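You operate a simulated robot arm through the tools that you are given. There is no shell and no other tool.

Carry out the task below with a simulated two-armed robot. There is one attempt and no reset: what you move stays moved.

## Task
Push the tool cart drawer shut. Put the grey weight on the keybed of the grand piano away on the top of the window bench. Put the grey foam block on the bench top beside the cradle. Open the top bench drawer, take the purple pad and put it in the inside of the top bench drawer and shut the drawer again. Pick up the carton from the keybed of the grand piano with one hand, pass it to the other hand and put it on the top of the grey mat. Open the paper bin lid. Do these in any order. Set down upright: carton.

The check looks at the end state, three seconds after you hand in, the way a careful person would. Anything else that was tipped, shoved, dropped, spilled or broken makes it a failure. Lids that push on must go on centred and level and be pressed home; caps that screw on are set level and turned clockwise until they are tight.

## Robot
Two 7-joint arms with three-finger grippers on one trunk, on a base that moves. Base frame: it is fixed to the floor where the robot stands at the start and does not move with it; the origin is under the middle of the robot, x ahead of it, y to its left, z up. Units: mm, rad, N and s.
The left shoulder is at the start at [56, 154, 955], the right one opposite. With the tool pointing down near the work surface each hand reaches from about 100 to 620 mm from the robot's upright axis, wherever it stands, measured 20 degrees to its own side. Places, roughly: bench top beside the cradle (24x12 cm) [-1120, -1260, 800]; carton [2000, -500, 750]; grey foam block (5x5x3 cm) [2200, -700, 700]; grey weight [2250, -750, 750]; inside of the top bench drawer [6200, 700, 700]; paper bin lid [3600, 3500, 400]; purple pad (6x6x4 cm) [2000, -700, 700]; tool cart drawer [2100, -2200, 500]; top bench drawer [6200, 600, 700]; top of the grey mat [4500, 2300, 800]; top of the window bench [6000, 1100, 800]. Payload 2.69 kg a hand.
The TCP of each hand is the grasp point between the finger pads, 29 mm short of the fingertips. In the tool frame z runs along the fingers and y along their closing line. The gripper opens to 120 mm; its body begins 78 mm behind the TCP.
Orientation is told as [roll, pitch, yaw] about the base's x, y, z axes, in that order, counted from this pose: with the fingers straight down and closing along the base's y, the tool's x points along the base's -x, its y along +y and its z along -z.

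## Interface
- The arms move only by the tool send_rows. It takes "left_plan", "right_plan" or both (then of equal length, played together; a hand with none holds still); each is a list of rows, each a list of 3 entries, a list of its own where there are three numbers: the gripper command, from -1 (fully open) to 1 (shut), values between in proportion, then the shift along the tool's x, y, z in mm, then the turn, a rotation vector about the tool's x, y, z in rad. In form: [[gripper, [x, y, z], [rx, ry, rz]], ...]. A call has 1 to 20 rows; each row is the pose to reach, as a shift and turn from the pose commanded when the call began, along the tool's axes at that moment. Rows are played at 5 a second. More than 50 mm and 0.15 rad between two rows, or a gripper value outside its range, and nothing of the call is played. A pose out of reach is approached as far as the arm can. The call stops where the force on the tool passes 40 N (or 10 N more than at its start, if that is more) or the arm is blocked; 0.2 s more then pass. The fingers move at their own pace (about 136.2 mm/s each) and stop on an object; they squeeze with about 35 N. The grip force told is the motor's: it shows also when the fingers shut on nothing. Time passes only in rows, and 0.2 s behind the last, so rows that repeat a pose let the fingers close. It gives the time, the measured TCP pose, the force on the tool (base axes), the opening and the grip force at its end, in the units of the frame above (readings bear some noise), with the torque about the TCP (base axes, N m) and any sound that the robot's microphone picked up, and new pictures: "show" is both (left out), scene, wrist or none (wrist: the cameras of the hands that moved).
- Cameras (640 x 400 px; columns grow to the right, rows downward): "scene" is now at [170.2, 11.2, 1097.9]; the picture's right is [0.13, -0.99, 0.00], its down [-0.58, -0.08, -0.81] and it looks along [0.80, 0.11, -0.58] (base axes); focal length 261 px, centre (320, 200). "left" rides on the left gripper at [63, 0, -104] in its tool frame; the picture's right is [0.00, 1.00, 0.00], its down [-0.83, 0.00, -0.56] and it looks along [-0.56, 0.00, 0.83] (tool axes); focal length 275 px, centre (320, 200). "right" rides on the right gripper at [63, 0, -104] in its tool frame; the picture's right is [0.00, 1.00, 0.00], its down [-0.83, 0.00, -0.56] and it looks along [-0.56, 0.00, 0.83] (tool axes); focal length 275 px, centre (320, 200). There is no depth. A picture from a camera that has moved, and an enlarged one, comes with that camera's place and axes in the base frame and with its lens.
- move_column(by): moves the trunk up (or, below 0, down) by that many mm; the arms and the scene camera ride with it, the base frame stays. It gives what a move gives, with no picture.
- drive_base(legs): drives the robot by 1 to 6 legs, each [ahead, left, turn to the left] in mm, mm and rad, along the robot's own axes; the way and the turn of a leg run together, so that a leg with both is an arc; at most 1500 mm and 3.142 rad a leg. The arms and the cameras ride along, it lands a little off, and it stops where it bumps. It gives what a move gives, and a new picture of the scene camera.
- head_to(pan, tilt): turns the head with the scene camera to pan (to the left, within 1.396 rad either way) and tilt (down, from -0.506 to 1.204), counted from straight ahead of the robot (the tilt from the chest, where the trunk bows). It gives what a move gives, and a new picture of the scene camera.
- enlarge(camera, box): a new picture of the part [left, top, right, bottom] of that camera's present view, enlarged. No time passes.
- hand_in(): hands the job in; it is judged then, once.

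Places have to be worked out from the pictures, the camera data and where the tool is seen. Open the grippers and draw the arms clear of the work before you hand the job in, unless the task says otherwise.

The tools are called as name(argument=value, ...) on one line, values as JSON. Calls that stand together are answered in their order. send_rows: Moves the arms, as the interface text tells. Its arguments: {"type":"object","properties":{"left_plan":{"type":"array","items":{"type":"array"}},"right_plan":{"type":"array","items":{"type":"array"}},"show":{"type":"string","enum":["both","scene","wrist","none"]}},"required":[]} The other tools are called the same way: move_column (by) moves the trunk up or down; drive_base (legs) drives the base; head_to (pan, tilt) turns the head that bears the scene camera; enlarge (camera, box) takes an enlarged picture of a part of a camera's view; hand_in () hands the job in.

At the start:

```text
time: 0.0
left_tool_pos: [472.8, 249.1, 770.3]
left_ee_rot: [0.0, -0.001, 0.0]
left_wrist_force: [-0.9, 0.0, -0.5]
left_ft_torque: [-0.01, -0.01, -0.02]
left_opening: 119.9
left_finger_force: 0.0
right_tool_pos: [504.2, -184.0, 744.8]
right_ee_rot: [-0.002, -0.001, -0.001]
right_wrist_force: [0.3, 0.3, -0.1]
right_ft_torque: [0.01, -0.04, -0.02]
right_opening: 120.2
right_finger_force: 0.0
trunk travel left (down, up): [-327.0, 110.0]
robot x, y, heading: [-1.7, -0.8, -0.001]
head pan, tilt (commanded): [0.134, 0.623]
```

scene: 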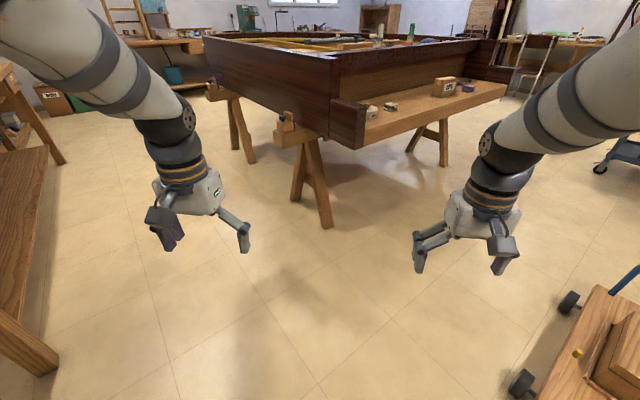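
right: 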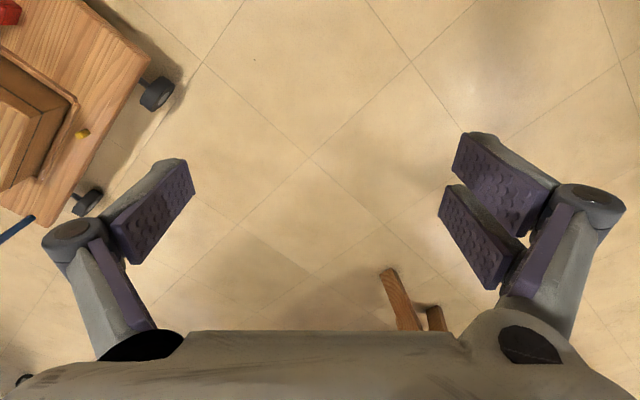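
left: 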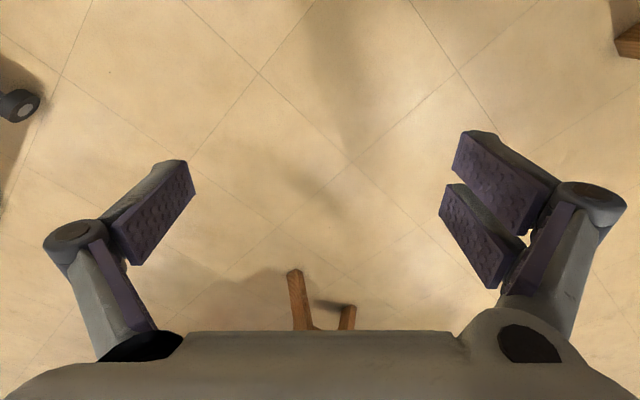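

The picture shows the grand piano ahead with the keybed on its right side, holding small things. I first look around with the head to survey the room.

head_to(pan=-0.6, tilt=0.35)

head_to(pan=-1.39, tilt=0.4)

head_to(pan=0.1, tilt=0.1)

head_to(pan=0.9, tilt=0.2)

```text
time: 1.1
left_tool_pos: [472.2, 249.6, 770.8]
left_ee_rot: [0.001, 0.0, 0.0]
left_wrist_force: [-0.1, 0.3, -1.5]
left_ft_torque: [-0.02, -0.03, -0.02]
left_opening: 120.1
left_finger_force: 0.0
right_tool_pos: [505.9, -184.1, 744.7]
right_ee_rot: [0.0, 0.001, 0.002]
right_wrist_force: [-0.1, 0.3, 0.0]
right_ft_torque: [0.0, -0.01, -0.01]
right_opening: 120.0
right_finger_force: 0.1
trunk travel left (down, up): [-327.0, 110.0]
robot x, y, heading: [-1.4, 1.2, 0.001]
head pan, tilt (commanded): [-0.6, 0.351]
camera scene: at [160.2, -53.0, 1122.6], right [-0.56, -0.83, 0.0], down [-0.28, 0.19, -0.94], along [0.78, -0.53, -0.34], focal length 261 px, centre (320, 200)
```

scene: 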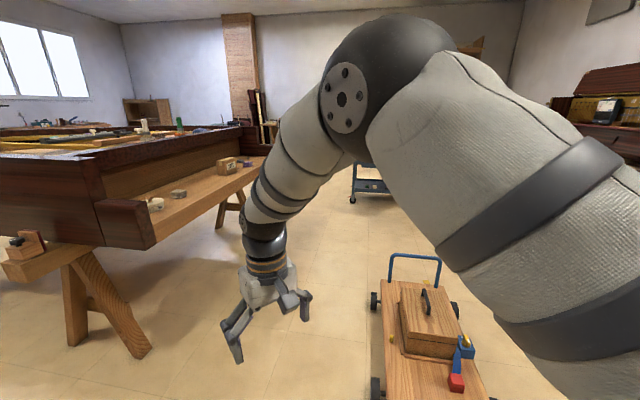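

```text
time: 2.2
left_tool_pos: [473.0, 250.7, 770.8]
left_ee_rot: [0.0, 0.001, 0.001]
left_wrist_force: [0.1, 0.1, 0.2]
left_ft_torque: [-0.02, -0.01, -0.03]
left_opening: 120.0
left_finger_force: 0.1
right_tool_pos: [504.4, -184.5, 744.9]
right_ee_rot: [0.001, 0.0, 0.0]
right_wrist_force: [0.0, 0.4, -0.3]
right_ft_torque: [0.0, 0.01, -0.01]
right_opening: 120.2
right_finger_force: 0.1
trunk travel left (down, up): [-327.0, 110.0]
robot x, y, heading: [-3.1, 1.2, 0.004]
head pan, tilt (commanded): [-1.389, 0.4]
camera scene: at [100.1, -91.6, 1118.1], right [-0.98, -0.18, 0.0], down [-0.07, 0.38, -0.92], along [0.17, -0.91, -0.39], focal length 261 px, centre (320, 200)
```

scene: 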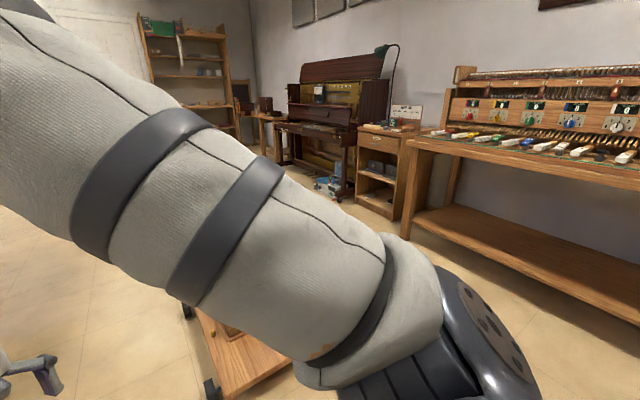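

```text
time: 3.8
left_tool_pos: [472.5, 249.8, 770.4]
left_ee_rot: [0.001, 0.0, 0.0]
left_wrist_force: [0.1, -0.4, 0.7]
left_ft_torque: [0.04, -0.01, -0.02]
left_opening: 120.2
left_finger_force: 0.0
right_tool_pos: [505.0, -182.9, 744.9]
right_ee_rot: [-0.001, -0.001, 0.0]
right_wrist_force: [-0.5, -0.4, 1.0]
right_ft_torque: [0.02, 0.05, -0.05]
right_opening: 119.9
right_finger_force: 0.0
trunk travel left (down, up): [-327.0, 110.0]
robot x, y, heading: [-0.7, 1.8, -0.007]
head pan, tilt (commanded): [0.099, 0.099]
camera scene: at [174.9, 8.6, 1146.0], right [0.1, -1.0, 0.0], down [-0.1, -0.01, -0.99], along [0.99, 0.1, -0.1], focal length 261 px, centre (320, 200)
```

scene: 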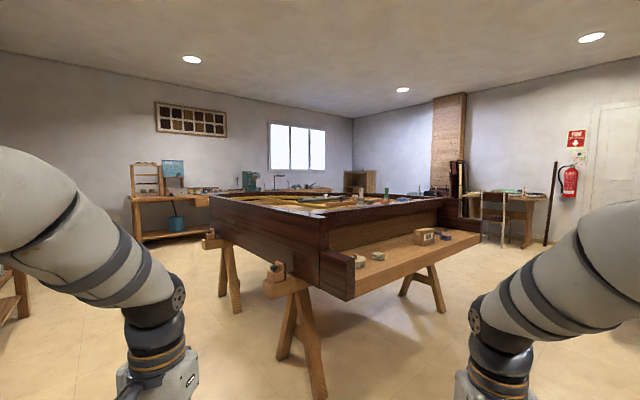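

```text
time: 4.9
left_tool_pos: [471.6, 250.2, 770.6]
left_ee_rot: [-0.001, 0.001, 0.0]
left_wrist_force: [0.7, -0.2, -1.3]
left_ft_torque: [0.0, 0.0, 0.01]
left_opening: 120.0
left_finger_force: 0.0
right_tool_pos: [504.8, -184.4, 745.2]
right_ee_rot: [-0.002, 0.0, 0.001]
right_wrist_force: [0.0, -0.3, 0.1]
right_ft_torque: [0.01, 0.0, 0.04]
right_opening: 120.0
right_finger_force: 0.2
trunk travel left (down, up): [-327.0, 110.0]
robot x, y, heading: [-3.1, 0.5, -0.001]
head pan, tilt (commanded): [0.901, 0.201]
camera scene: at [141.3, 72.5, 1136.7], right [0.78, -0.62, 0.0], down [-0.12, -0.16, -0.98], along [0.61, 0.77, -0.2], focal length 261 px, centre (320, 200)
```

scene: 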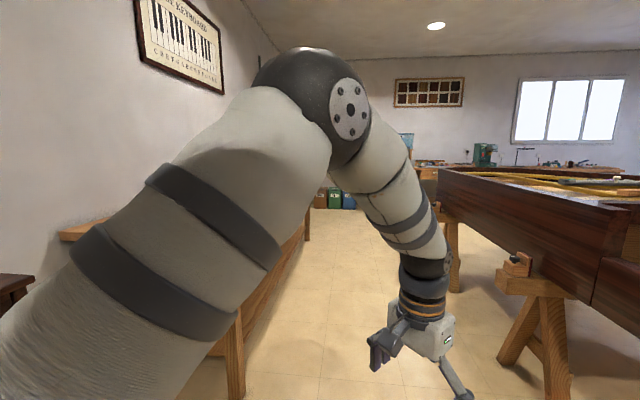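

The keybed's front edge runs diagonally, from about (1050,0) to (2130,-950), with a wooden cart to my right. I turn the head toward it and enlarge.

head_to(pan=-0.25, tilt=0.25)

enlarge(camera="scene", box=[220, 130, 420, 255])

head_to(pan=-0.9, tilt=0.9)

head_to(pan=0.0, tilt=1.2)

```text
time: 6.3
left_tool_pos: [472.2, 249.6, 771.0]
left_ee_rot: [0.001, -0.001, -0.001]
left_wrist_force: [-0.4, 0.1, 0.1]
left_ft_torque: [0.0, -0.03, 0.0]
left_opening: 120.1
left_finger_force: 0.1
right_tool_pos: [505.6, -184.7, 744.5]
right_ee_rot: [0.001, -0.001, -0.001]
right_wrist_force: [-0.1, 0.3, 0.1]
right_ft_torque: [0.02, -0.05, 0.01]
right_opening: 119.9
right_finger_force: 0.0
trunk travel left (down, up): [-327.0, 110.0]
robot x, y, heading: [1.3, 0.6, -0.003]
head pan, tilt (commanded): [-0.25, 0.25]
camera scene: at [173.9, -23.5, 1132.1], right [-0.25, -0.97, 0.0], down [-0.24, 0.06, -0.97], along [0.94, -0.24, -0.25], focal length 261 px, centre (320, 200)
```

scene: 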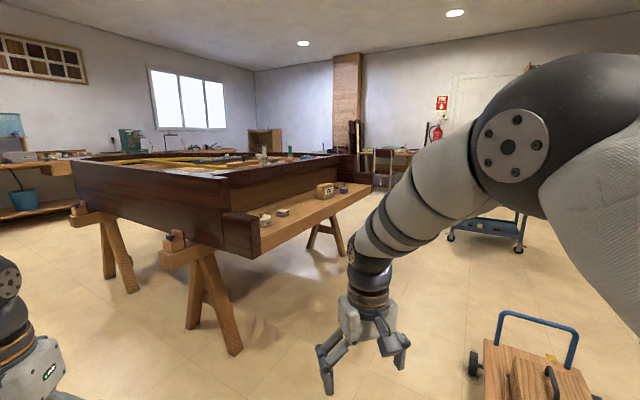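

```text
3.20 times, centred on (320, 192) of scene
camera zoom: at [173.9, -23.5, 1132.1], right [-0.25, -0.97, 0.0], down [-0.24, 0.06, -0.97], along [0.94, -0.24, -0.25], focal length 834 px, centre (320, 224)
```

zoom: 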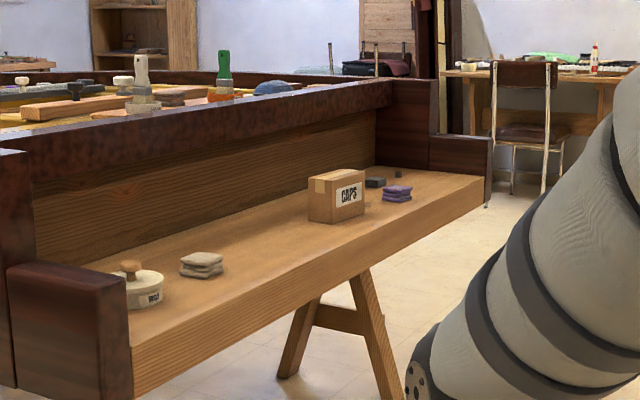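

```text
time: 7.3
left_tool_pos: [472.6, 249.6, 771.3]
left_ee_rot: [0.0, -0.001, -0.001]
left_wrist_force: [0.1, -0.3, 0.3]
left_ft_torque: [-0.02, -0.01, 0.03]
left_opening: 120.2
left_finger_force: 0.0
right_tool_pos: [503.6, -182.5, 746.3]
right_ee_rot: [0.0, 0.0, -0.002]
right_wrist_force: [-0.8, 0.7, -0.3]
right_ft_torque: [0.02, -0.01, -0.01]
right_opening: 120.2
right_finger_force: 0.1
trunk travel left (down, up): [-327.0, 110.0]
robot x, y, heading: [-0.6, -1.5, -0.004]
head pan, tilt (commanded): [-0.901, 0.901]
camera scene: at [130.3, -59.6, 1075.2], right [-0.78, -0.62, 0.0], down [-0.49, 0.61, -0.62], along [0.39, -0.49, -0.78], focal length 261 px, centre (320, 200)
```

scene: 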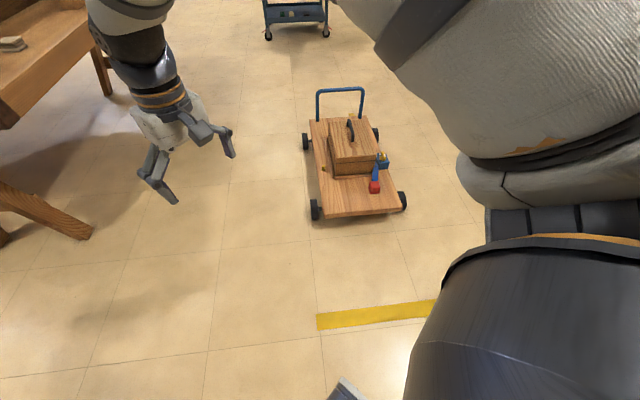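

```text
time: 8.5
left_tool_pos: [472.5, 250.4, 771.0]
left_ee_rot: [0.0, -0.001, 0.001]
left_wrist_force: [0.6, 0.5, 0.9]
left_ft_torque: [0.0, -0.01, -0.02]
left_opening: 119.8
left_finger_force: 0.2
right_tool_pos: [505.4, -183.4, 744.9]
right_ee_rot: [0.0, -0.001, 0.0]
right_wrist_force: [-0.2, 0.0, 0.0]
right_ft_torque: [0.01, -0.02, 0.02]
right_opening: 120.1
right_finger_force: 0.1
trunk travel left (down, up): [-327.0, 110.0]
robot x, y, heading: [-4.2, 0.3, -0.005]
head pan, tilt (commanded): [0.0, 1.201]
camera scene: at [139.3, -0.6, 1055.3], right [0.0, -1.0, 0.0], down [-0.93, 0.0, -0.36], along [0.36, 0.0, -0.93], focal length 261 px, centre (320, 200)
```

scene: 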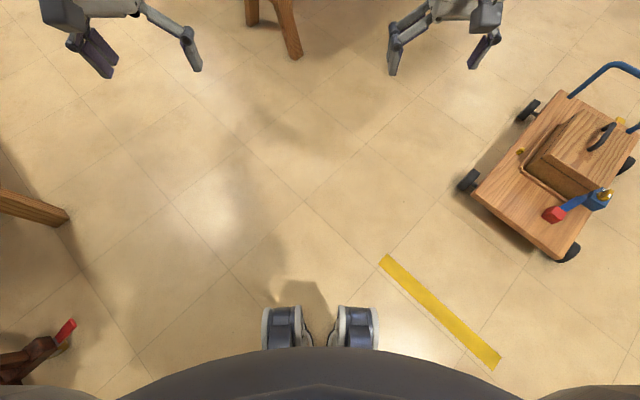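

On the keybed I see, from near to far: a jar and beige bags, the "CAPS" carton, the purple pad, the grey foam block and a small dark weight. I raise the trunk for clearance and drive between the keybed and the wooden cart.

move_column(by=100)

head_to(pan=0.5, tilt=0.6)

drive_base(legs=[[0, 0, -0.81], [650, 400, 0], [600, 0, 0]])

```text
time: 9.9
left_tool_pos: [472.9, 249.9, 869.3]
left_ee_rot: [-0.001, 0.005, 0.001]
left_wrist_force: [-0.3, 0.4, -0.4]
left_ft_torque: [-0.02, 0.04, 0.01]
left_opening: 119.8
left_finger_force: 0.1
right_tool_pos: [504.6, -184.0, 843.3]
right_ee_rot: [0.001, 0.002, 0.0]
right_wrist_force: [0.1, -0.2, -0.5]
right_ft_torque: [0.03, 0.04, 0.02]
right_opening: 119.9
right_finger_force: 0.1
trunk travel left (down, up): [-427.0, 10.0]
robot x, y, heading: [2.4, -0.2, -0.004]
head pan, tilt (commanded): [0.0, 1.201]
```

```text
time: 10.9
left_tool_pos: [471.6, 249.6, 871.6]
left_ee_rot: [0.0, 0.001, 0.0]
left_wrist_force: [0.5, 0.3, -0.3]
left_ft_torque: [0.02, -0.01, -0.03]
left_opening: 119.9
left_finger_force: 0.0
right_tool_pos: [504.7, -184.6, 845.4]
right_ee_rot: [-0.002, -0.003, 0.0]
right_wrist_force: [0.6, -0.6, -0.2]
right_ft_torque: [-0.04, 0.0, -0.01]
right_opening: 119.9
right_finger_force: 0.0
trunk travel left (down, up): [-427.0, 10.0]
robot x, y, heading: [-0.3, 0.0, 0.002]
head pan, tilt (commanded): [0.499, 0.6]
camera scene: at [91.3, 41.7, 1216.0], right [0.48, -0.88, 0.0], down [-0.5, -0.27, -0.82], along [0.72, 0.39, -0.57], focal length 261 px, centre (320, 200)
```

scene: 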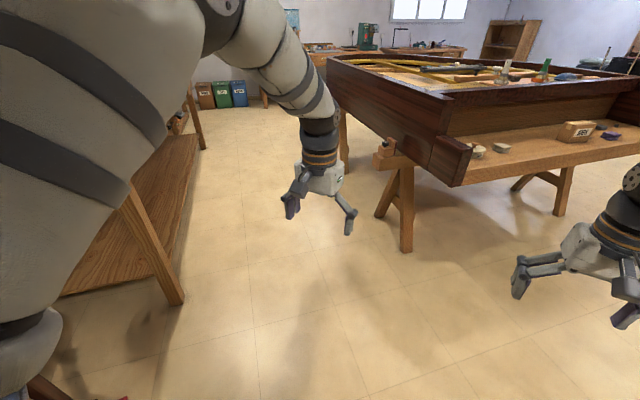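

```text
time: 20.1
left_tool_pos: [1638.4, -819.8, 870.8]
left_ee_rot: [-0.001, 0.001, -0.816]
left_wrist_force: [-0.4, 0.1, 0.5]
left_ft_torque: [0.03, 0.01, 0.02]
left_opening: 119.9
left_finger_force: 0.0
right_tool_pos: [1345.1, -1139.7, 845.5]
right_ee_rot: [0.0, 0.0, -0.817]
right_wrist_force: [0.6, -0.2, -0.2]
right_ft_torque: [0.01, 0.02, -0.01]
right_opening: 119.8
right_finger_force: 0.0
trunk travel left (down, up): [-427.0, 10.0]
robot x, y, heading: [1131.2, -646.2, -0.817]
head pan, tilt (commanded): [0.499, 0.6]
camera scene: at [1225.2, -686.3, 1216.0], right [-0.31, -0.95, 0.0], down [-0.54, 0.18, -0.82], along [0.78, -0.26, -0.57], focal length 261 px, centre (320, 200)
```

scene: 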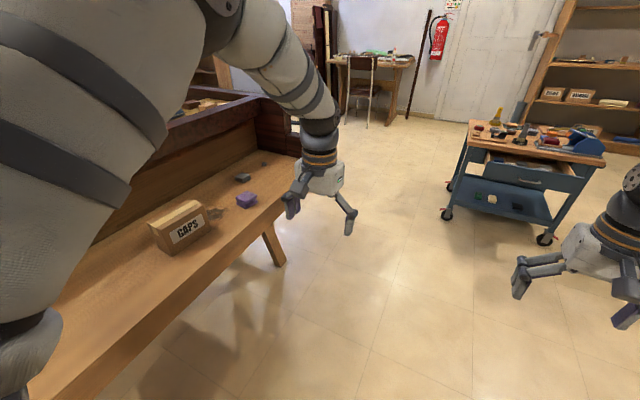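

The blue tool cart with an open drawer stands further off; the carton, purple pad, foam block and weight lie on the keybed. I drive on along the keybed, then turn left to face it.

drive_base(legs=[[660, 0, 0], [0, 0, 1.57], [150, 0, 0]])

head_to(pan=0.0, tilt=0.8)

```text
time: 28.5
left_tool_pos: [1856.3, -509.4, 869.2]
left_ee_rot: [0.0, -0.002, 0.747]
left_wrist_force: [0.3, -0.6, 0.4]
left_ft_torque: [-0.04, 0.04, -0.01]
left_opening: 120.1
left_finger_force: 0.1
right_tool_pos: [2175.0, -806.7, 843.9]
right_ee_rot: [0.0, 0.0, 0.745]
right_wrist_force: [-0.5, 0.1, -0.5]
right_ft_torque: [-0.03, 0.03, 0.03]
right_opening: 120.0
right_finger_force: 0.1
trunk travel left (down, up): [-427.0, 10.0]
robot x, y, heading: [1676.2, -1011.9, 0.751]
head pan, tilt (commanded): [0.499, 0.6]
camera scene: at [1717.0, -919.4, 1216.0], right [0.95, -0.32, 0.0], down [-0.18, -0.54, -0.82], along [0.26, 0.78, -0.57], focal length 261 px, centre (320, 200)
```

scene: 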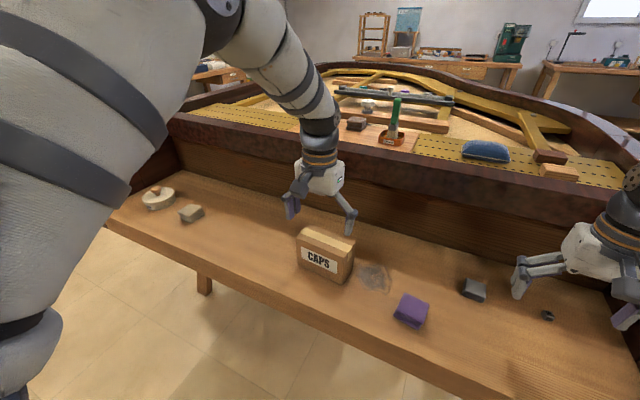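

```text
time: 29.4
left_tool_pos: [1856.0, -509.9, 870.5]
left_ee_rot: [0.0, -0.001, 0.747]
left_wrist_force: [0.1, 0.5, 0.2]
left_ft_torque: [0.05, 0.0, -0.02]
left_opening: 120.0
left_finger_force: 0.0
right_tool_pos: [2174.4, -806.7, 845.6]
right_ee_rot: [-0.001, -0.003, 0.745]
right_wrist_force: [-0.1, -0.1, 0.3]
right_ft_torque: [0.0, 0.0, 0.02]
right_opening: 120.1
right_finger_force: 0.0
trunk travel left (down, up): [-427.0, 10.0]
robot x, y, heading: [1682.2, -1012.6, 0.75]
head pan, tilt (commanded): [0.0, 0.799]
camera scene: at [1747.4, -948.9, 1199.2], right [0.68, -0.73, 0.0], down [-0.53, -0.49, -0.7], along [0.51, 0.47, -0.72], focal length 261 px, centre (320, 200)
```

scene: 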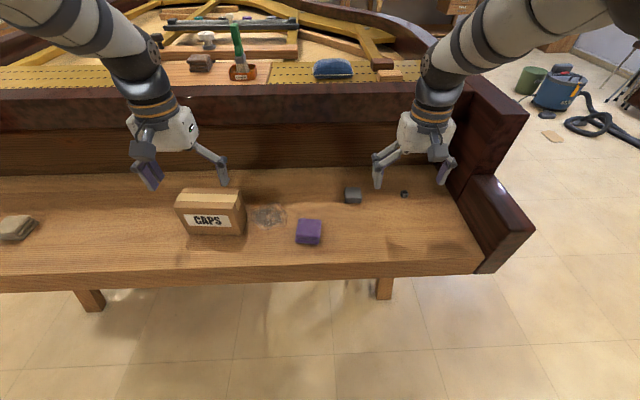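

Good view of the keybed from the front. I enlarge the objects to judge size and place.

enlarge(camera="scene", box=[160, 150, 460, 300])

send_rows(right_plan=[[-1, [0, 0, 0], [0, 0, 0]]], left_plan=[[-1, [0, 0, 0], [0, 0, 0]]], show="wrist")

```text
2.13 times, centred on (310, 225) of scene
camera zoom: at [1747.4, -948.9, 1199.2], right [0.68, -0.73, 0.0], down [-0.53, -0.49, -0.7], along [0.51, 0.47, -0.72], focal length 556 px, centre (341, 147)
```

zoom: 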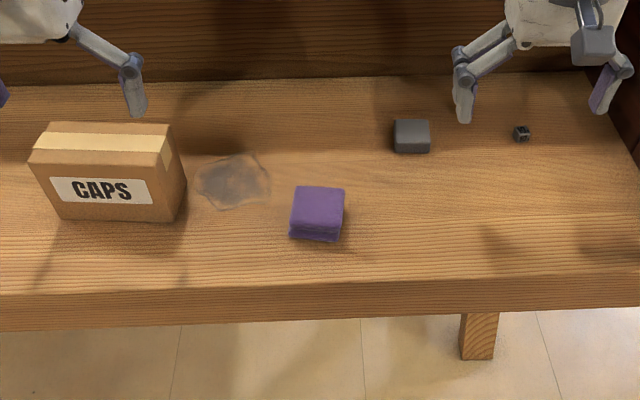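

```text
time: 29.8
left_tool_pos: [1856.6, -508.6, 871.8]
left_ee_rot: [-0.001, 0.0, 0.746]
left_wrist_force: [0.7, -0.1, 0.0]
left_ft_torque: [0.0, 0.0, 0.02]
left_opening: 120.1
left_finger_force: 0.0
right_tool_pos: [2173.9, -805.5, 844.8]
right_ee_rot: [-0.001, -0.002, 0.744]
right_wrist_force: [0.0, -1.2, 0.5]
right_ft_torque: [0.03, 0.0, 0.02]
right_opening: 120.2
right_finger_force: 0.1
trunk travel left (down, up): [-427.0, 10.0]
robot x, y, heading: [1679.1, -1014.9, 0.747]
head pan, tilt (commanded): [0.0, 0.799]
camera right: at [2128.9, -848.8, 950.0], right [-0.68, 0.73, 0.0], down [0.61, 0.57, 0.56], along [0.41, 0.38, -0.83], focal length 275 px, centre (320, 200)
camera left: at [1809.8, -552.7, 975.3], right [-0.68, 0.74, 0.0], down [0.61, 0.56, 0.56], along [0.41, 0.38, -0.83], focal length 275 px, centre (320, 200)
```

right: 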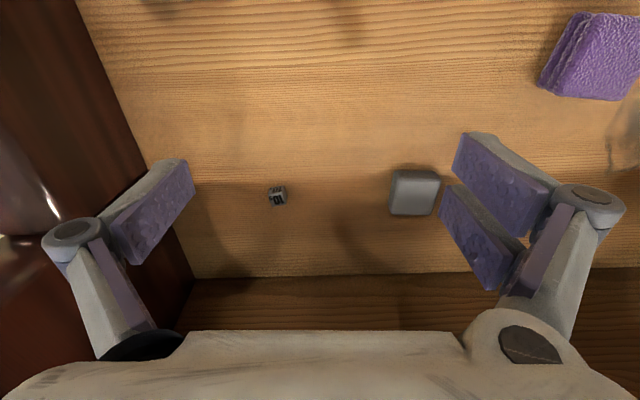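
left: 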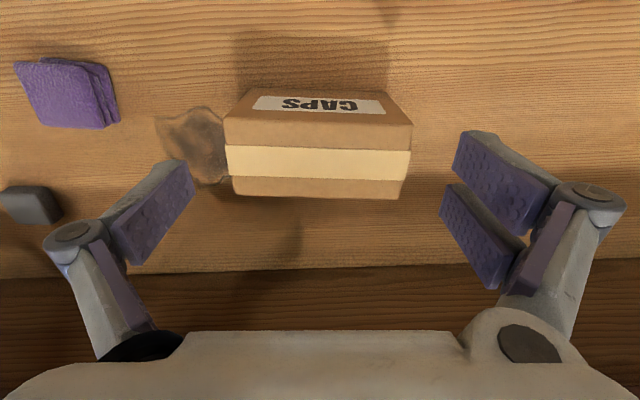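

Foam block centre is about (2170,-680), its top at z≈712 and the keybed surface at about 682; weight at (2286,-770), pad (2000,-681). I move the right hand over the foam block, then check with the wrist camera.

send_rows(right_plan=[[-0.6, [-41, 48, 0], [0, 0, 0]], [-0.5, [-82, 96, 0], [0, 0, 0]], [-0.4, [-82, 96, 40], [0, 0, 0]], [-0.4, [-82, 96, 50], [0, 0, 0]]], show="both")

enlarge(camera="right", box=[160, 120, 480, 320])

```text
refused: row 1 steps farther than a row can; nothing moved
```

```text
2.00 times, centred on (320, 220) of right
camera zoom: at [2128.9, -848.8, 950.0], right [-0.68, 0.73, 0.0], down [0.61, 0.57, 0.56], along [0.41, 0.38, -0.83], focal length 551 px, centre (320, 160)
```

zoom: 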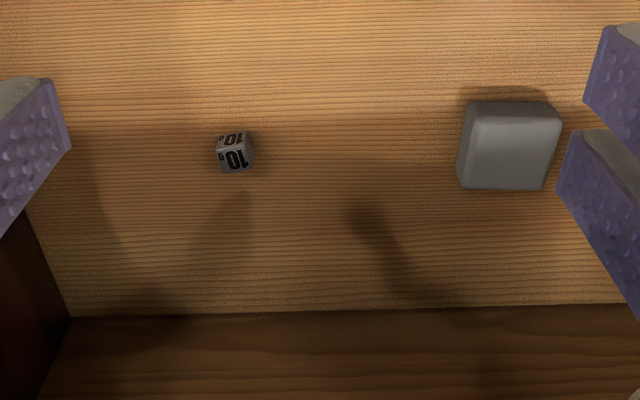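

The rows must be within 50 mm of each other; I resend with smaller steps. The weight is a small cube marked "10 g".

send_rows(right_plan=[[-0.8, [-28, 32, 0], [0, 0, 0]], [-0.6, [-55, 64, 0], [0, 0, 0]], [-0.5, [-82, 96, 0], [0, 0, 0]], [-0.4, [-82, 96, 40], [0, 0, 0]], [-0.4, [-82, 96, 60], [0, 0, 0]], [-0.4, [-82, 96, 60], [0, 0, 0]]], show="both")

```text
time: 31.2
left_tool_pos: [1856.9, -509.4, 870.2]
left_ee_rot: [-0.001, 0.0, 0.745]
left_wrist_force: [0.7, -0.9, -0.2]
left_ft_torque: [-0.01, -0.01, -0.02]
left_opening: 120.0
left_finger_force: 0.1
right_tool_pos: [2153.6, -706.6, 788.1]
right_ee_rot: [0.0, -0.003, 0.744]
right_wrist_force: [1.1, 0.6, 0.0]
right_ft_torque: [0.0, 0.0, 0.01]
right_opening: 84.0
right_finger_force: 0.0
right hand out of reach, approached as far as the arm can: row 3, 4, 5, 6
trunk travel left (down, up): [-427.0, 10.0]
robot x, y, heading: [1683.6, -1013.8, 0.749]
head pan, tilt (commanded): [0.0, 0.799]
camera scene: at [1747.3, -948.9, 1199.2], right [0.68, -0.73, 0.0], down [-0.53, -0.49, -0.7], along [0.51, 0.47, -0.72], focal length 261 px, centre (320, 200)
camera right: at [2108.1, -749.0, 893.0], right [-0.68, 0.73, 0.0], down [0.61, 0.57, 0.56], along [0.41, 0.38, -0.83], focal length 275 px, centre (320, 200)
```

scene: 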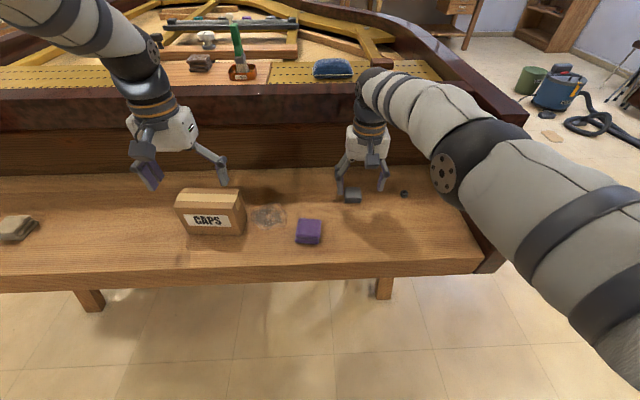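
right: 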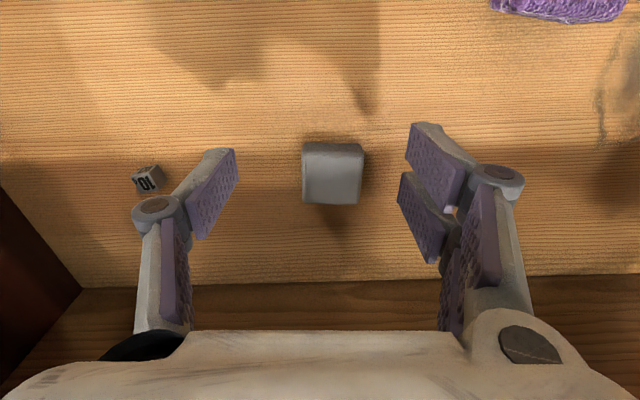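

The right arm is at its reach limit, so I pull the hand back a little and drive 120 mm closer.

send_rows(right_plan=[[-0.4, [40, 0, -20], [0, 0, 0]], [-0.4, [80, 0, -20], [0, 0, 0]], [-0.4, [120, 0, -20], [0, 0, 0]]], left_plan=[[-1, [0, 0, 0], [0, 0, 0]], [-1, [30, 0, 0], [0, 0, 0]], [-1, [70, 0, 0], [0, 0, 0]]], show="none")

drive_base(legs=[[130, -20, 0]])

enlarge(camera="right", box=[0, 0, 640, 400])

```text
time: 32.0
left_tool_pos: [1804.9, -557.0, 872.6]
left_ee_rot: [0.0, -0.003, 0.746]
left_wrist_force: [-0.5, -0.5, -0.2]
left_ft_torque: [0.03, 0.01, 0.0]
left_opening: 119.9
left_finger_force: 0.0
right_tool_pos: [2065.5, -787.1, 808.7]
right_ee_rot: [0.0, -0.004, 0.748]
right_wrist_force: [0.0, 0.0, -0.1]
right_ft_torque: [0.0, -0.02, 0.0]
right_opening: 83.8
right_finger_force: 0.0
trunk travel left (down, up): [-427.0, 10.0]
robot x, y, heading: [1677.5, -1011.9, 0.749]
head pan, tilt (commanded): [0.0, 0.799]
```

```text
time: 33.3
left_tool_pos: [1909.1, -484.5, 871.5]
left_ee_rot: [0.0, 0.002, 0.75]
left_wrist_force: [1.2, 0.8, 0.0]
left_ft_torque: [-0.02, 0.03, -0.02]
left_opening: 119.9
left_finger_force: 0.0
right_tool_pos: [2171.4, -713.3, 807.3]
right_ee_rot: [0.0, -0.001, 0.75]
right_wrist_force: [0.2, 0.1, -0.2]
right_ft_torque: [-0.02, -0.02, 0.03]
right_opening: 84.1
right_finger_force: 0.1
trunk travel left (down, up): [-427.0, 10.0]
robot x, y, heading: [1783.5, -943.6, 0.748]
head pan, tilt (commanded): [0.0, 0.799]
camera scene: at [1853.1, -877.2, 1199.1], right [0.68, -0.73, 0.0], down [-0.52, -0.49, -0.7], along [0.51, 0.47, -0.72], focal length 261 px, centre (320, 200)
```

scene: 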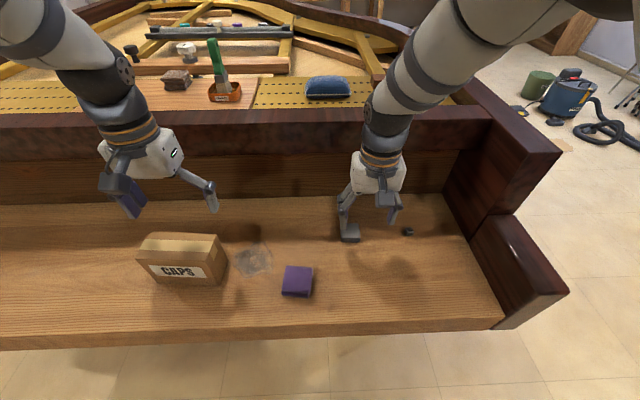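

```text
1.00 times, centred on (320, 200) of right (not enlarged: the box is as wide or as high as the picture)
camera zoom: at [2125.6, -756.5, 912.2], right [-0.69, 0.73, 0.0], down [0.61, 0.57, 0.56], along [0.41, 0.38, -0.83], focal length 275 px, centre (320, 200)
```

zoom: 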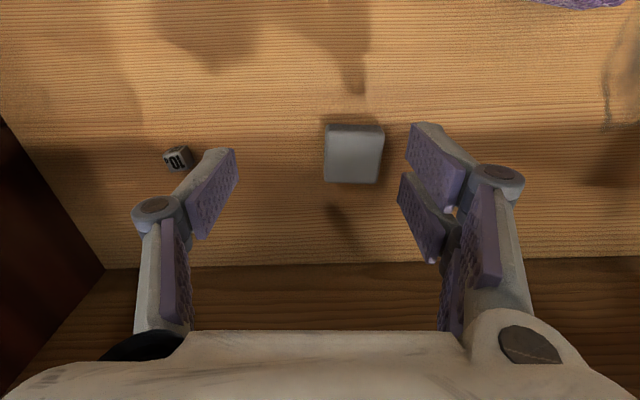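

From this wrist picture the foam centre is at about (2173,-676); I shift the hand over it, come down to z≈716 and close.

send_rows(right_plan=[[-0.4, [-26, 26, 0], [0, 0, 0]], [-0.4, [-26, 26, 40], [0, 0, 0]], [-0.4, [-26, 26, 70], [0, 0, 0]], [-0.4, [-26, 26, 90], [0, 0, 0]], [-0.4, [-26, 26, 90], [0, 0, 0]]], show="wrist")

```text
time: 34.5
left_tool_pos: [1907.7, -485.6, 872.6]
left_ee_rot: [0.0, -0.003, 0.75]
left_wrist_force: [0.4, 0.3, -0.6]
left_ft_torque: [-0.02, 0.07, 0.0]
left_opening: 120.3
left_finger_force: 0.0
right_tool_pos: [2174.8, -677.5, 720.8]
right_ee_rot: [0.002, -0.007, 0.751]
right_wrist_force: [-10.4, -6.4, 39.1]
right_ft_torque: [0.04, 0.43, 0.18]
right_opening: 89.0
right_finger_force: 20.1
trunk travel left (down, up): [-427.0, 10.0]
robot x, y, heading: [1782.9, -943.3, 0.749]
head pan, tilt (commanded): [0.0, 0.799]
camera right: at [2128.1, -720.9, 824.9], right [-0.69, 0.73, 0.0], down [0.6, 0.57, 0.56], along [0.41, 0.39, -0.83], focal length 275 px, centre (320, 200)
```

right: 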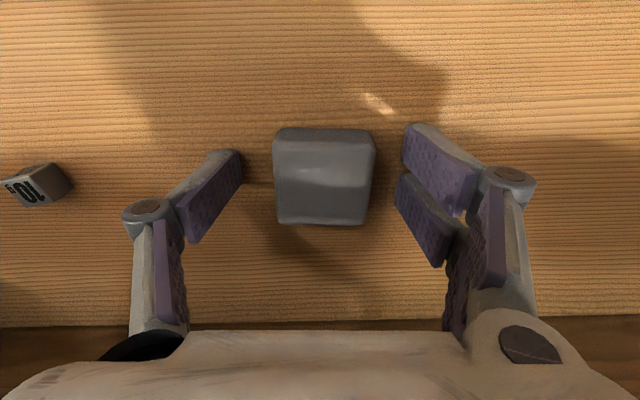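

The fingertips touched the keybed (surface ≈ 690). I lift a few mm and close on the foam.

send_rows(right_plan=[[-0.4, [-2, 0, -9], [0, 0, 0]], [0.0, [-2, 0, -9], [0, 0, 0]], [0.4, [-2, 0, -9], [0, 0, 0]], [1, [-2, 0, -9], [0, 0, 0]], [1, [-2, 0, -9], [0, 0, 0]]], show="wrist")

```text
time: 35.7
left_tool_pos: [1908.4, -484.5, 871.8]
left_ee_rot: [0.001, -0.001, 0.752]
left_wrist_force: [-0.3, -0.7, -0.3]
left_ft_torque: [-0.04, 0.02, 0.04]
left_opening: 120.0
left_finger_force: 0.0
right_tool_pos: [2173.5, -677.6, 727.5]
right_ee_rot: [0.0, -0.005, 0.749]
right_wrist_force: [-1.3, 2.0, 12.8]
right_ft_torque: [0.11, 0.18, -0.03]
right_opening: 41.6
right_finger_force: 34.9
trunk travel left (down, up): [-427.0, 10.0]
robot x, y, heading: [1785.8, -938.4, 0.75]
head pan, tilt (commanded): [0.0, 0.799]
camera right: at [2128.9, -719.4, 832.7], right [-0.69, 0.73, 0.0], down [0.6, 0.57, 0.56], along [0.41, 0.38, -0.83], focal length 275 px, centre (320, 200)
```

right: 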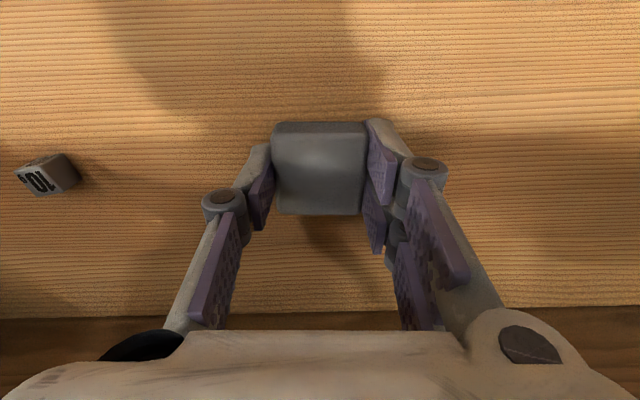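

Foam gripped (opening 41.6). I lift it and look at the scene.

send_rows(right_plan=[[1, [0, 0, -40], [0, 0, 0]], [1, [0, 0, -80], [0, 0, 0]], [1, [20, 0, -120], [0, 0, 0]], [1, [60, 0, -140], [0, 0, 0]], [1, [100, 0, -140], [0, 0, 0]]], show="both")

```text
time: 36.9
left_tool_pos: [1909.0, -483.9, 871.4]
left_ee_rot: [0.0, 0.0, 0.751]
left_wrist_force: [-0.1, -0.2, 0.6]
left_ft_torque: [0.0, -0.03, -0.02]
left_opening: 120.1
left_finger_force: 0.0
right_tool_pos: [2100.6, -743.9, 866.2]
right_ee_rot: [0.001, -0.002, 0.749]
right_wrist_force: [-0.5, 0.0, 0.7]
right_ft_torque: [-0.01, -0.01, 0.02]
right_opening: 41.5
right_finger_force: 34.6
trunk travel left (down, up): [-427.0, 10.0]
robot x, y, heading: [1782.6, -944.0, 0.752]
head pan, tilt (commanded): [0.0, 0.799]
camera scene: at [1852.0, -878.0, 1199.2], right [0.68, -0.73, 0.0], down [-0.52, -0.49, -0.7], along [0.51, 0.48, -0.72], focal length 261 px, centre (320, 200)
camera right: at [2055.5, -787.5, 970.6], right [-0.68, 0.73, 0.0], down [0.61, 0.57, 0.56], along [0.41, 0.38, -0.83], focal length 275 px, centre (320, 200)
```

scene: 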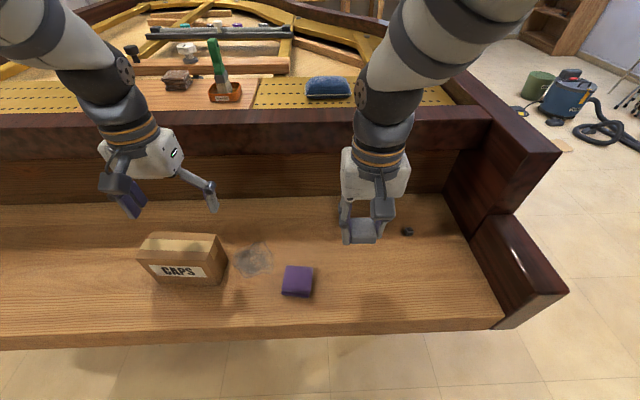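
right: 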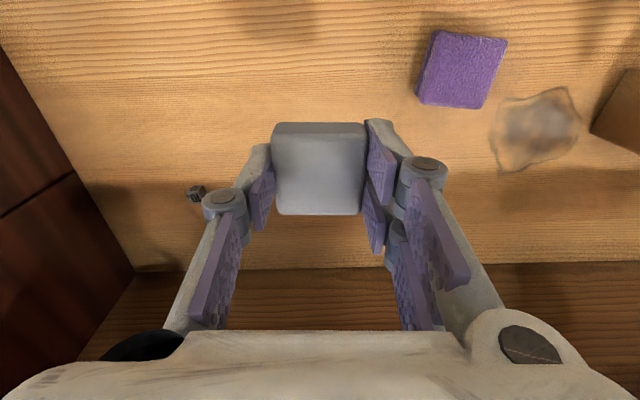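

Next I carry the foam along and go to the tool cart. I back off from the keybed, go to the right and turn to face the cart.

drive_base(legs=[[-450, 0, 0], [-200, -400, 0], [0, 0, -1.535]])

head_to(pan=0.0, tilt=0.6)

```text
time: 46.5
left_tool_pos: [2043.7, -1786.3, 871.3]
left_ee_rot: [0.001, 0.0, -0.808]
left_wrist_force: [0.2, 0.4, 0.1]
left_ft_torque: [-0.03, 0.0, -0.01]
left_opening: 120.1
left_finger_force: 0.1
right_tool_pos: [1784.9, -1980.8, 865.6]
right_ee_rot: [0.001, 0.0, -0.811]
right_wrist_force: [0.3, 0.4, -0.4]
right_ft_torque: [-0.02, 0.02, 0.0]
right_opening: 41.6
right_finger_force: 35.3
trunk travel left (down, up): [-427.0, 10.0]
robot x, y, heading: [1583.8, -1666.5, -0.807]
head pan, tilt (commanded): [0.0, 0.799]
camera scene: at [1648.1, -1736.7, 1199.2], right [-0.72, -0.69, 0.0], down [-0.49, 0.52, -0.7], along [0.48, -0.5, -0.72], focal length 261 px, centre (320, 200)
```

scene: 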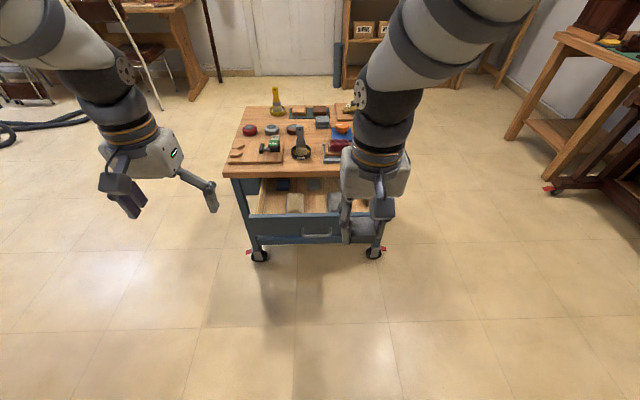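

```text
time: 47.2
left_tool_pos: [2043.8, -1785.5, 871.1]
left_ee_rot: [-0.001, 0.0, -0.807]
left_wrist_force: [-0.5, 0.2, 0.0]
left_ft_torque: [0.0, -0.01, 0.03]
left_opening: 120.1
left_finger_force: 0.2
right_tool_pos: [1785.6, -1982.0, 865.1]
right_ee_rot: [0.0, -0.002, -0.811]
right_wrist_force: [0.6, -0.3, -0.6]
right_ft_torque: [0.0, -0.01, -0.02]
right_opening: 41.6
right_finger_force: 35.3
trunk travel left (down, up): [-427.0, 10.0]
robot x, y, heading: [1580.2, -1667.2, -0.805]
head pan, tilt (commanded): [0.0, 0.6]
camera scene: at [1653.5, -1742.3, 1216.0], right [-0.72, -0.69, 0.0], down [-0.39, 0.41, -0.82], along [0.57, -0.6, -0.57], focal length 261 px, centre (320, 200)
```

scene: 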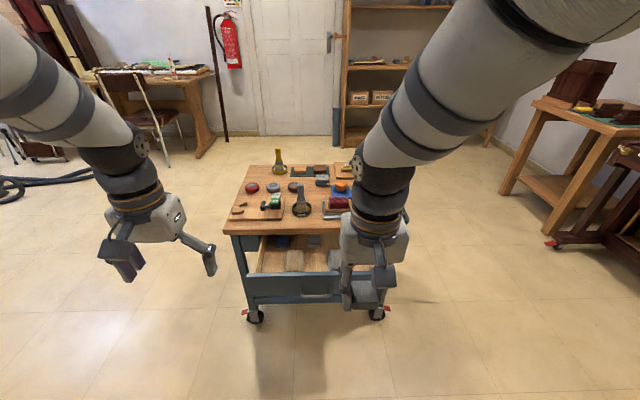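

I enlarge the view of the cart to see the drawer more closely.

enlarge(camera="scene", box=[210, 140, 430, 330])

enlarge(camera="left", box=[0, 0, 640, 400])

enlarge(camera="right", box=[0, 0, 640, 400])

```text
2.11 times, centred on (320, 235) of scene
camera zoom: at [1653.5, -1742.3, 1216.0], right [-0.72, -0.69, 0.0], down [-0.39, 0.41, -0.82], along [0.57, -0.6, -0.57], focal length 549 px, centre (320, 126)
```

zoom: 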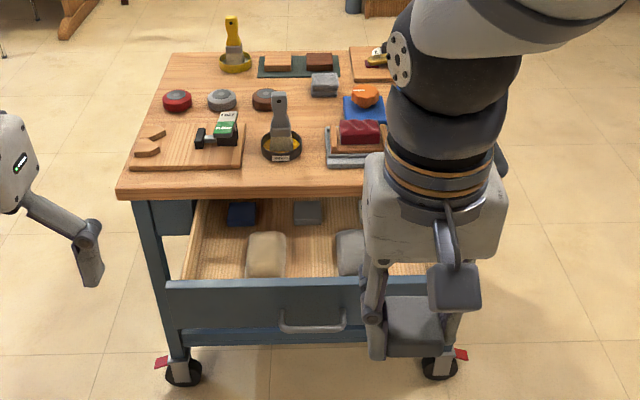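

```text
1.00 times, centred on (320, 200) of left (not enlarged: the box is as wide or as high as the picture)
camera zoom: at [2000.2, -1740.4, 976.0], right [0.73, 0.69, 0.0], down [0.57, -0.6, 0.56], along [0.38, -0.4, -0.83], focal length 275 px, centre (320, 200)
```

zoom: 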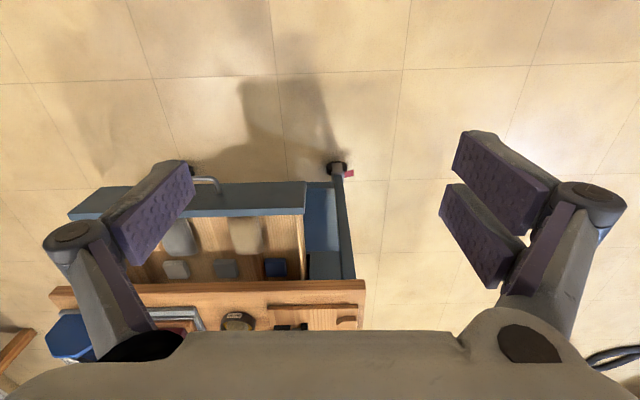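

```text
1.00 times, centred on (320, 200) of right (not enlarged: the box is as wide or as high as the picture)
camera zoom: at [1743.3, -1935.1, 970.4], right [0.72, 0.69, 0.0], down [0.58, -0.6, 0.56], along [0.39, -0.4, -0.83], focal length 275 px, centre (320, 200)
```

zoom: 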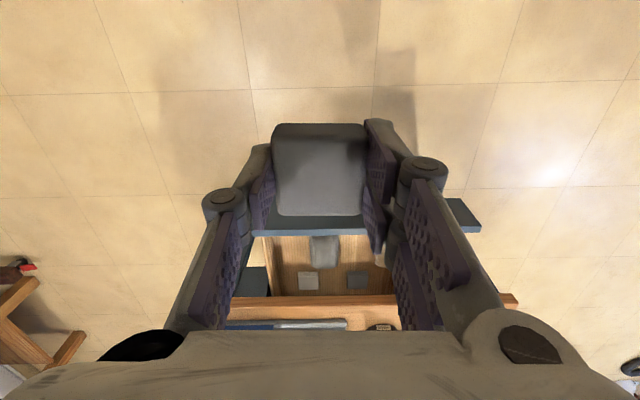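

The drawer front panel runs about (2186,-1976) to (1874,-2287), z 478–569, so pushing goes along heading -0.785. I lower the trunk, then turn the left hand to point forward with closed fingers.

move_column(by=-250)

send_rows(left_plan=[[-0.6, [0, 0, 0], [0, -0.14, 0]], [0, [0, 0, 0], [0, -0.28, 0]], [0.4, [0, 0, 0], [0, -0.42, 0]], [1, [0, 0, 0], [0, -0.56, 0]], [1, [0, 0, 0], [0, -0.7, 0]], [1, [0, 0, 0], [0, -0.84, 0]], [1, [0, 0, 0], [0, -0.98, 0]], [1, [0, 0, 0], [0, -1.12, 0]], [1, [0, 0, 0], [0, -1.26, 0]], [1, [0, 0, 0], [0, -1.4, 0]], [1, [0, 0, 0], [0, -1.54, 0]]], show="both")

```text
time: 49.8
left_tool_pos: [2023.0, -1765.4, 525.8]
left_ee_rot: [0.001, 0.287, -0.807]
left_wrist_force: [-0.2, -0.6, -0.5]
left_ft_torque: [0.03, -0.01, 0.01]
left_opening: 120.0
left_finger_force: 0.1
right_tool_pos: [1761.3, -1954.9, 514.7]
right_ee_rot: [0.0, 0.333, -0.809]
right_wrist_force: [0.2, -0.8, -1.1]
right_ft_torque: [0.01, 0.01, 0.0]
right_opening: 41.7
right_finger_force: 35.1
trunk travel left (down, up): [-177.0, 260.0]
robot x, y, heading: [1584.2, -1666.4, -0.808]
head pan, tilt (commanded): [0.0, 0.6]
```

```text
time: 52.2
left_tool_pos: [2086.4, -1760.2, 542.0]
left_ee_rot: [-0.036, -1.247, -0.786]
left_wrist_force: [-0.6, -0.7, 0.5]
left_ft_torque: [0.03, -0.01, 0.0]
left_opening: 0.1
left_finger_force: 28.9
left hand out of reach, approached as far as the arm can: row 1, 2, 3, 4, 5, 6, 7, 8, 9, 10, 11
right_tool_pos: [1762.8, -1954.6, 515.3]
right_ee_rot: [0.001, 0.335, -0.808]
right_wrist_force: [-0.4, 0.0, -0.2]
right_ft_torque: [0.02, 0.02, -0.01]
right_opening: 41.9
right_finger_force: 35.3
trunk travel left (down, up): [-177.0, 260.0]
robot x, y, heading: [1581.1, -1668.9, -0.803]
head pan, tilt (commanded): [0.0, 0.6]
camera scene: at [1729.3, -1821.7, 947.3], right [-0.72, -0.69, 0.0], down [-0.39, 0.41, -0.83], along [0.57, -0.6, -0.56], focal length 261 px, centre (320, 200)
camera left: at [2005.8, -1673.9, 515.7], right [0.73, 0.68, -0.01], down [-0.17, 0.2, 0.97], along [0.66, -0.71, 0.26], focal length 275 px, centre (320, 200)
```

scene: 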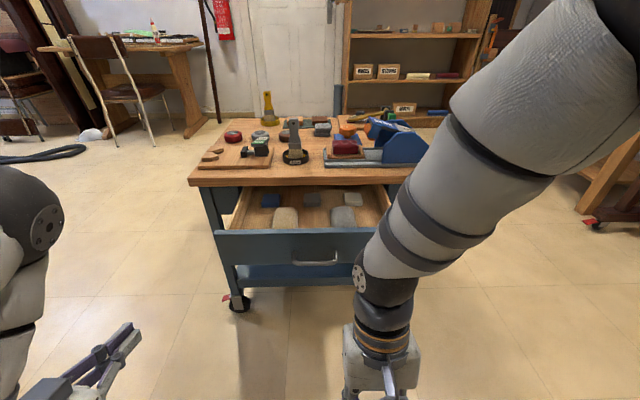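
left: 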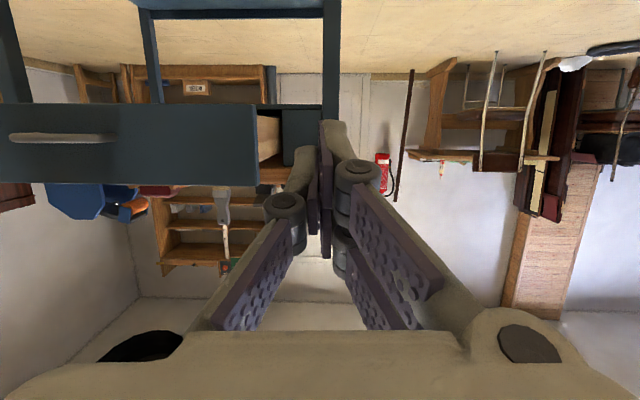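

Lowering made the trunk bow; the left hand now points forward about 180 mm left of where it should push. I raise the right hand with the foam, then shift the base right and ahead.

send_rows(right_plan=[[1, [0, 0, -45], [0, 0, 0]], [1, [0, 0, -90], [0, 0, 0]], [1, [0, 0, -135], [0, 0, 0]], [1, [0, 0, -180], [0, 0, 0]]], show="none")

drive_base(legs=[[0, -180, 0], [150, 0, 0]])

enlarge(camera="left", box=[0, 0, 640, 400])

```text
time: 53.2
left_tool_pos: [2086.6, -1759.5, 542.2]
left_ee_rot: [-0.038, -1.245, -0.785]
left_wrist_force: [-0.5, 0.2, 1.2]
left_ft_torque: [-0.02, -0.01, 0.01]
left_opening: 0.0
left_finger_force: 28.6
right_tool_pos: [1802.7, -1998.0, 686.5]
right_ee_rot: [-0.002, 0.333, -0.809]
right_wrist_force: [-0.7, -0.5, 0.2]
right_ft_torque: [0.01, -0.03, -0.03]
right_opening: 41.5
right_finger_force: 34.8
trunk travel left (down, up): [-177.0, 260.0]
robot x, y, heading: [1583.1, -1664.8, -0.812]
head pan, tilt (commanded): [0.0, 0.6]
```

```text
time: 56.2
left_tool_pos: [2064.3, -1993.2, 541.0]
left_ee_rot: [-0.036, -1.246, -0.788]
left_wrist_force: [0.0, -0.2, 0.1]
left_ft_torque: [0.0, 0.01, 0.01]
left_opening: 0.1
left_finger_force: 28.2
right_tool_pos: [1781.1, -2229.8, 685.9]
right_ee_rot: [0.001, 0.335, -0.809]
right_wrist_force: [0.0, -1.2, -0.4]
right_ft_torque: [-0.01, -0.03, -0.01]
right_opening: 41.9
right_finger_force: 35.3
trunk travel left (down, up): [-177.0, 260.0]
robot x, y, heading: [1559.6, -1898.2, -0.815]
head pan, tilt (commanded): [0.0, 0.6]
camera scene: at [1707.4, -2054.3, 947.2], right [-0.72, -0.69, 0.0], down [-0.39, 0.41, -0.82], along [0.57, -0.6, -0.57], focal length 261 px, centre (320, 200)
```

scene: 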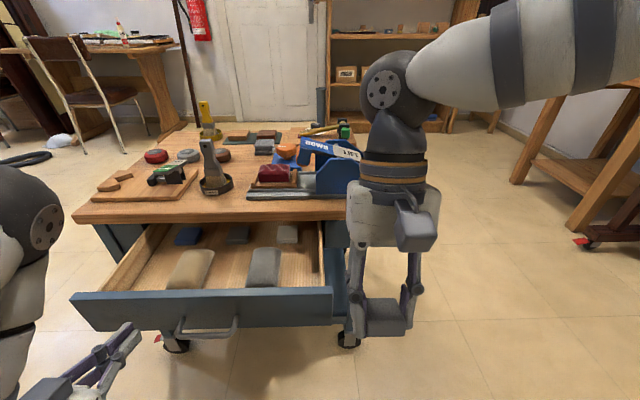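

```text
1.00 times, centred on (320, 200) of left (not enlarged: the box is as wide or as high as the picture)
camera zoom: at [1984.0, -1906.6, 515.7], right [0.73, 0.68, -0.01], down [-0.17, 0.2, 0.97], along [0.66, -0.71, 0.26], focal length 275 px, centre (320, 200)
```

zoom: 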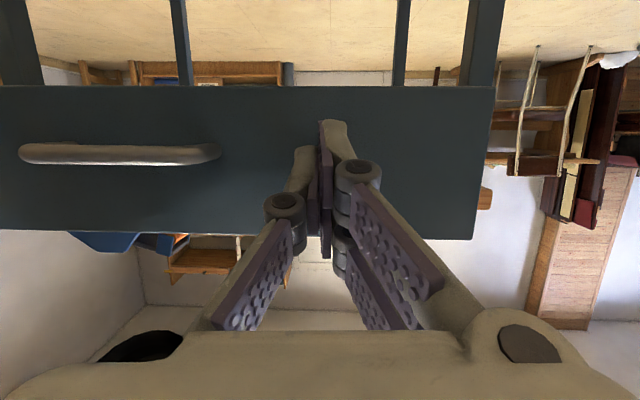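

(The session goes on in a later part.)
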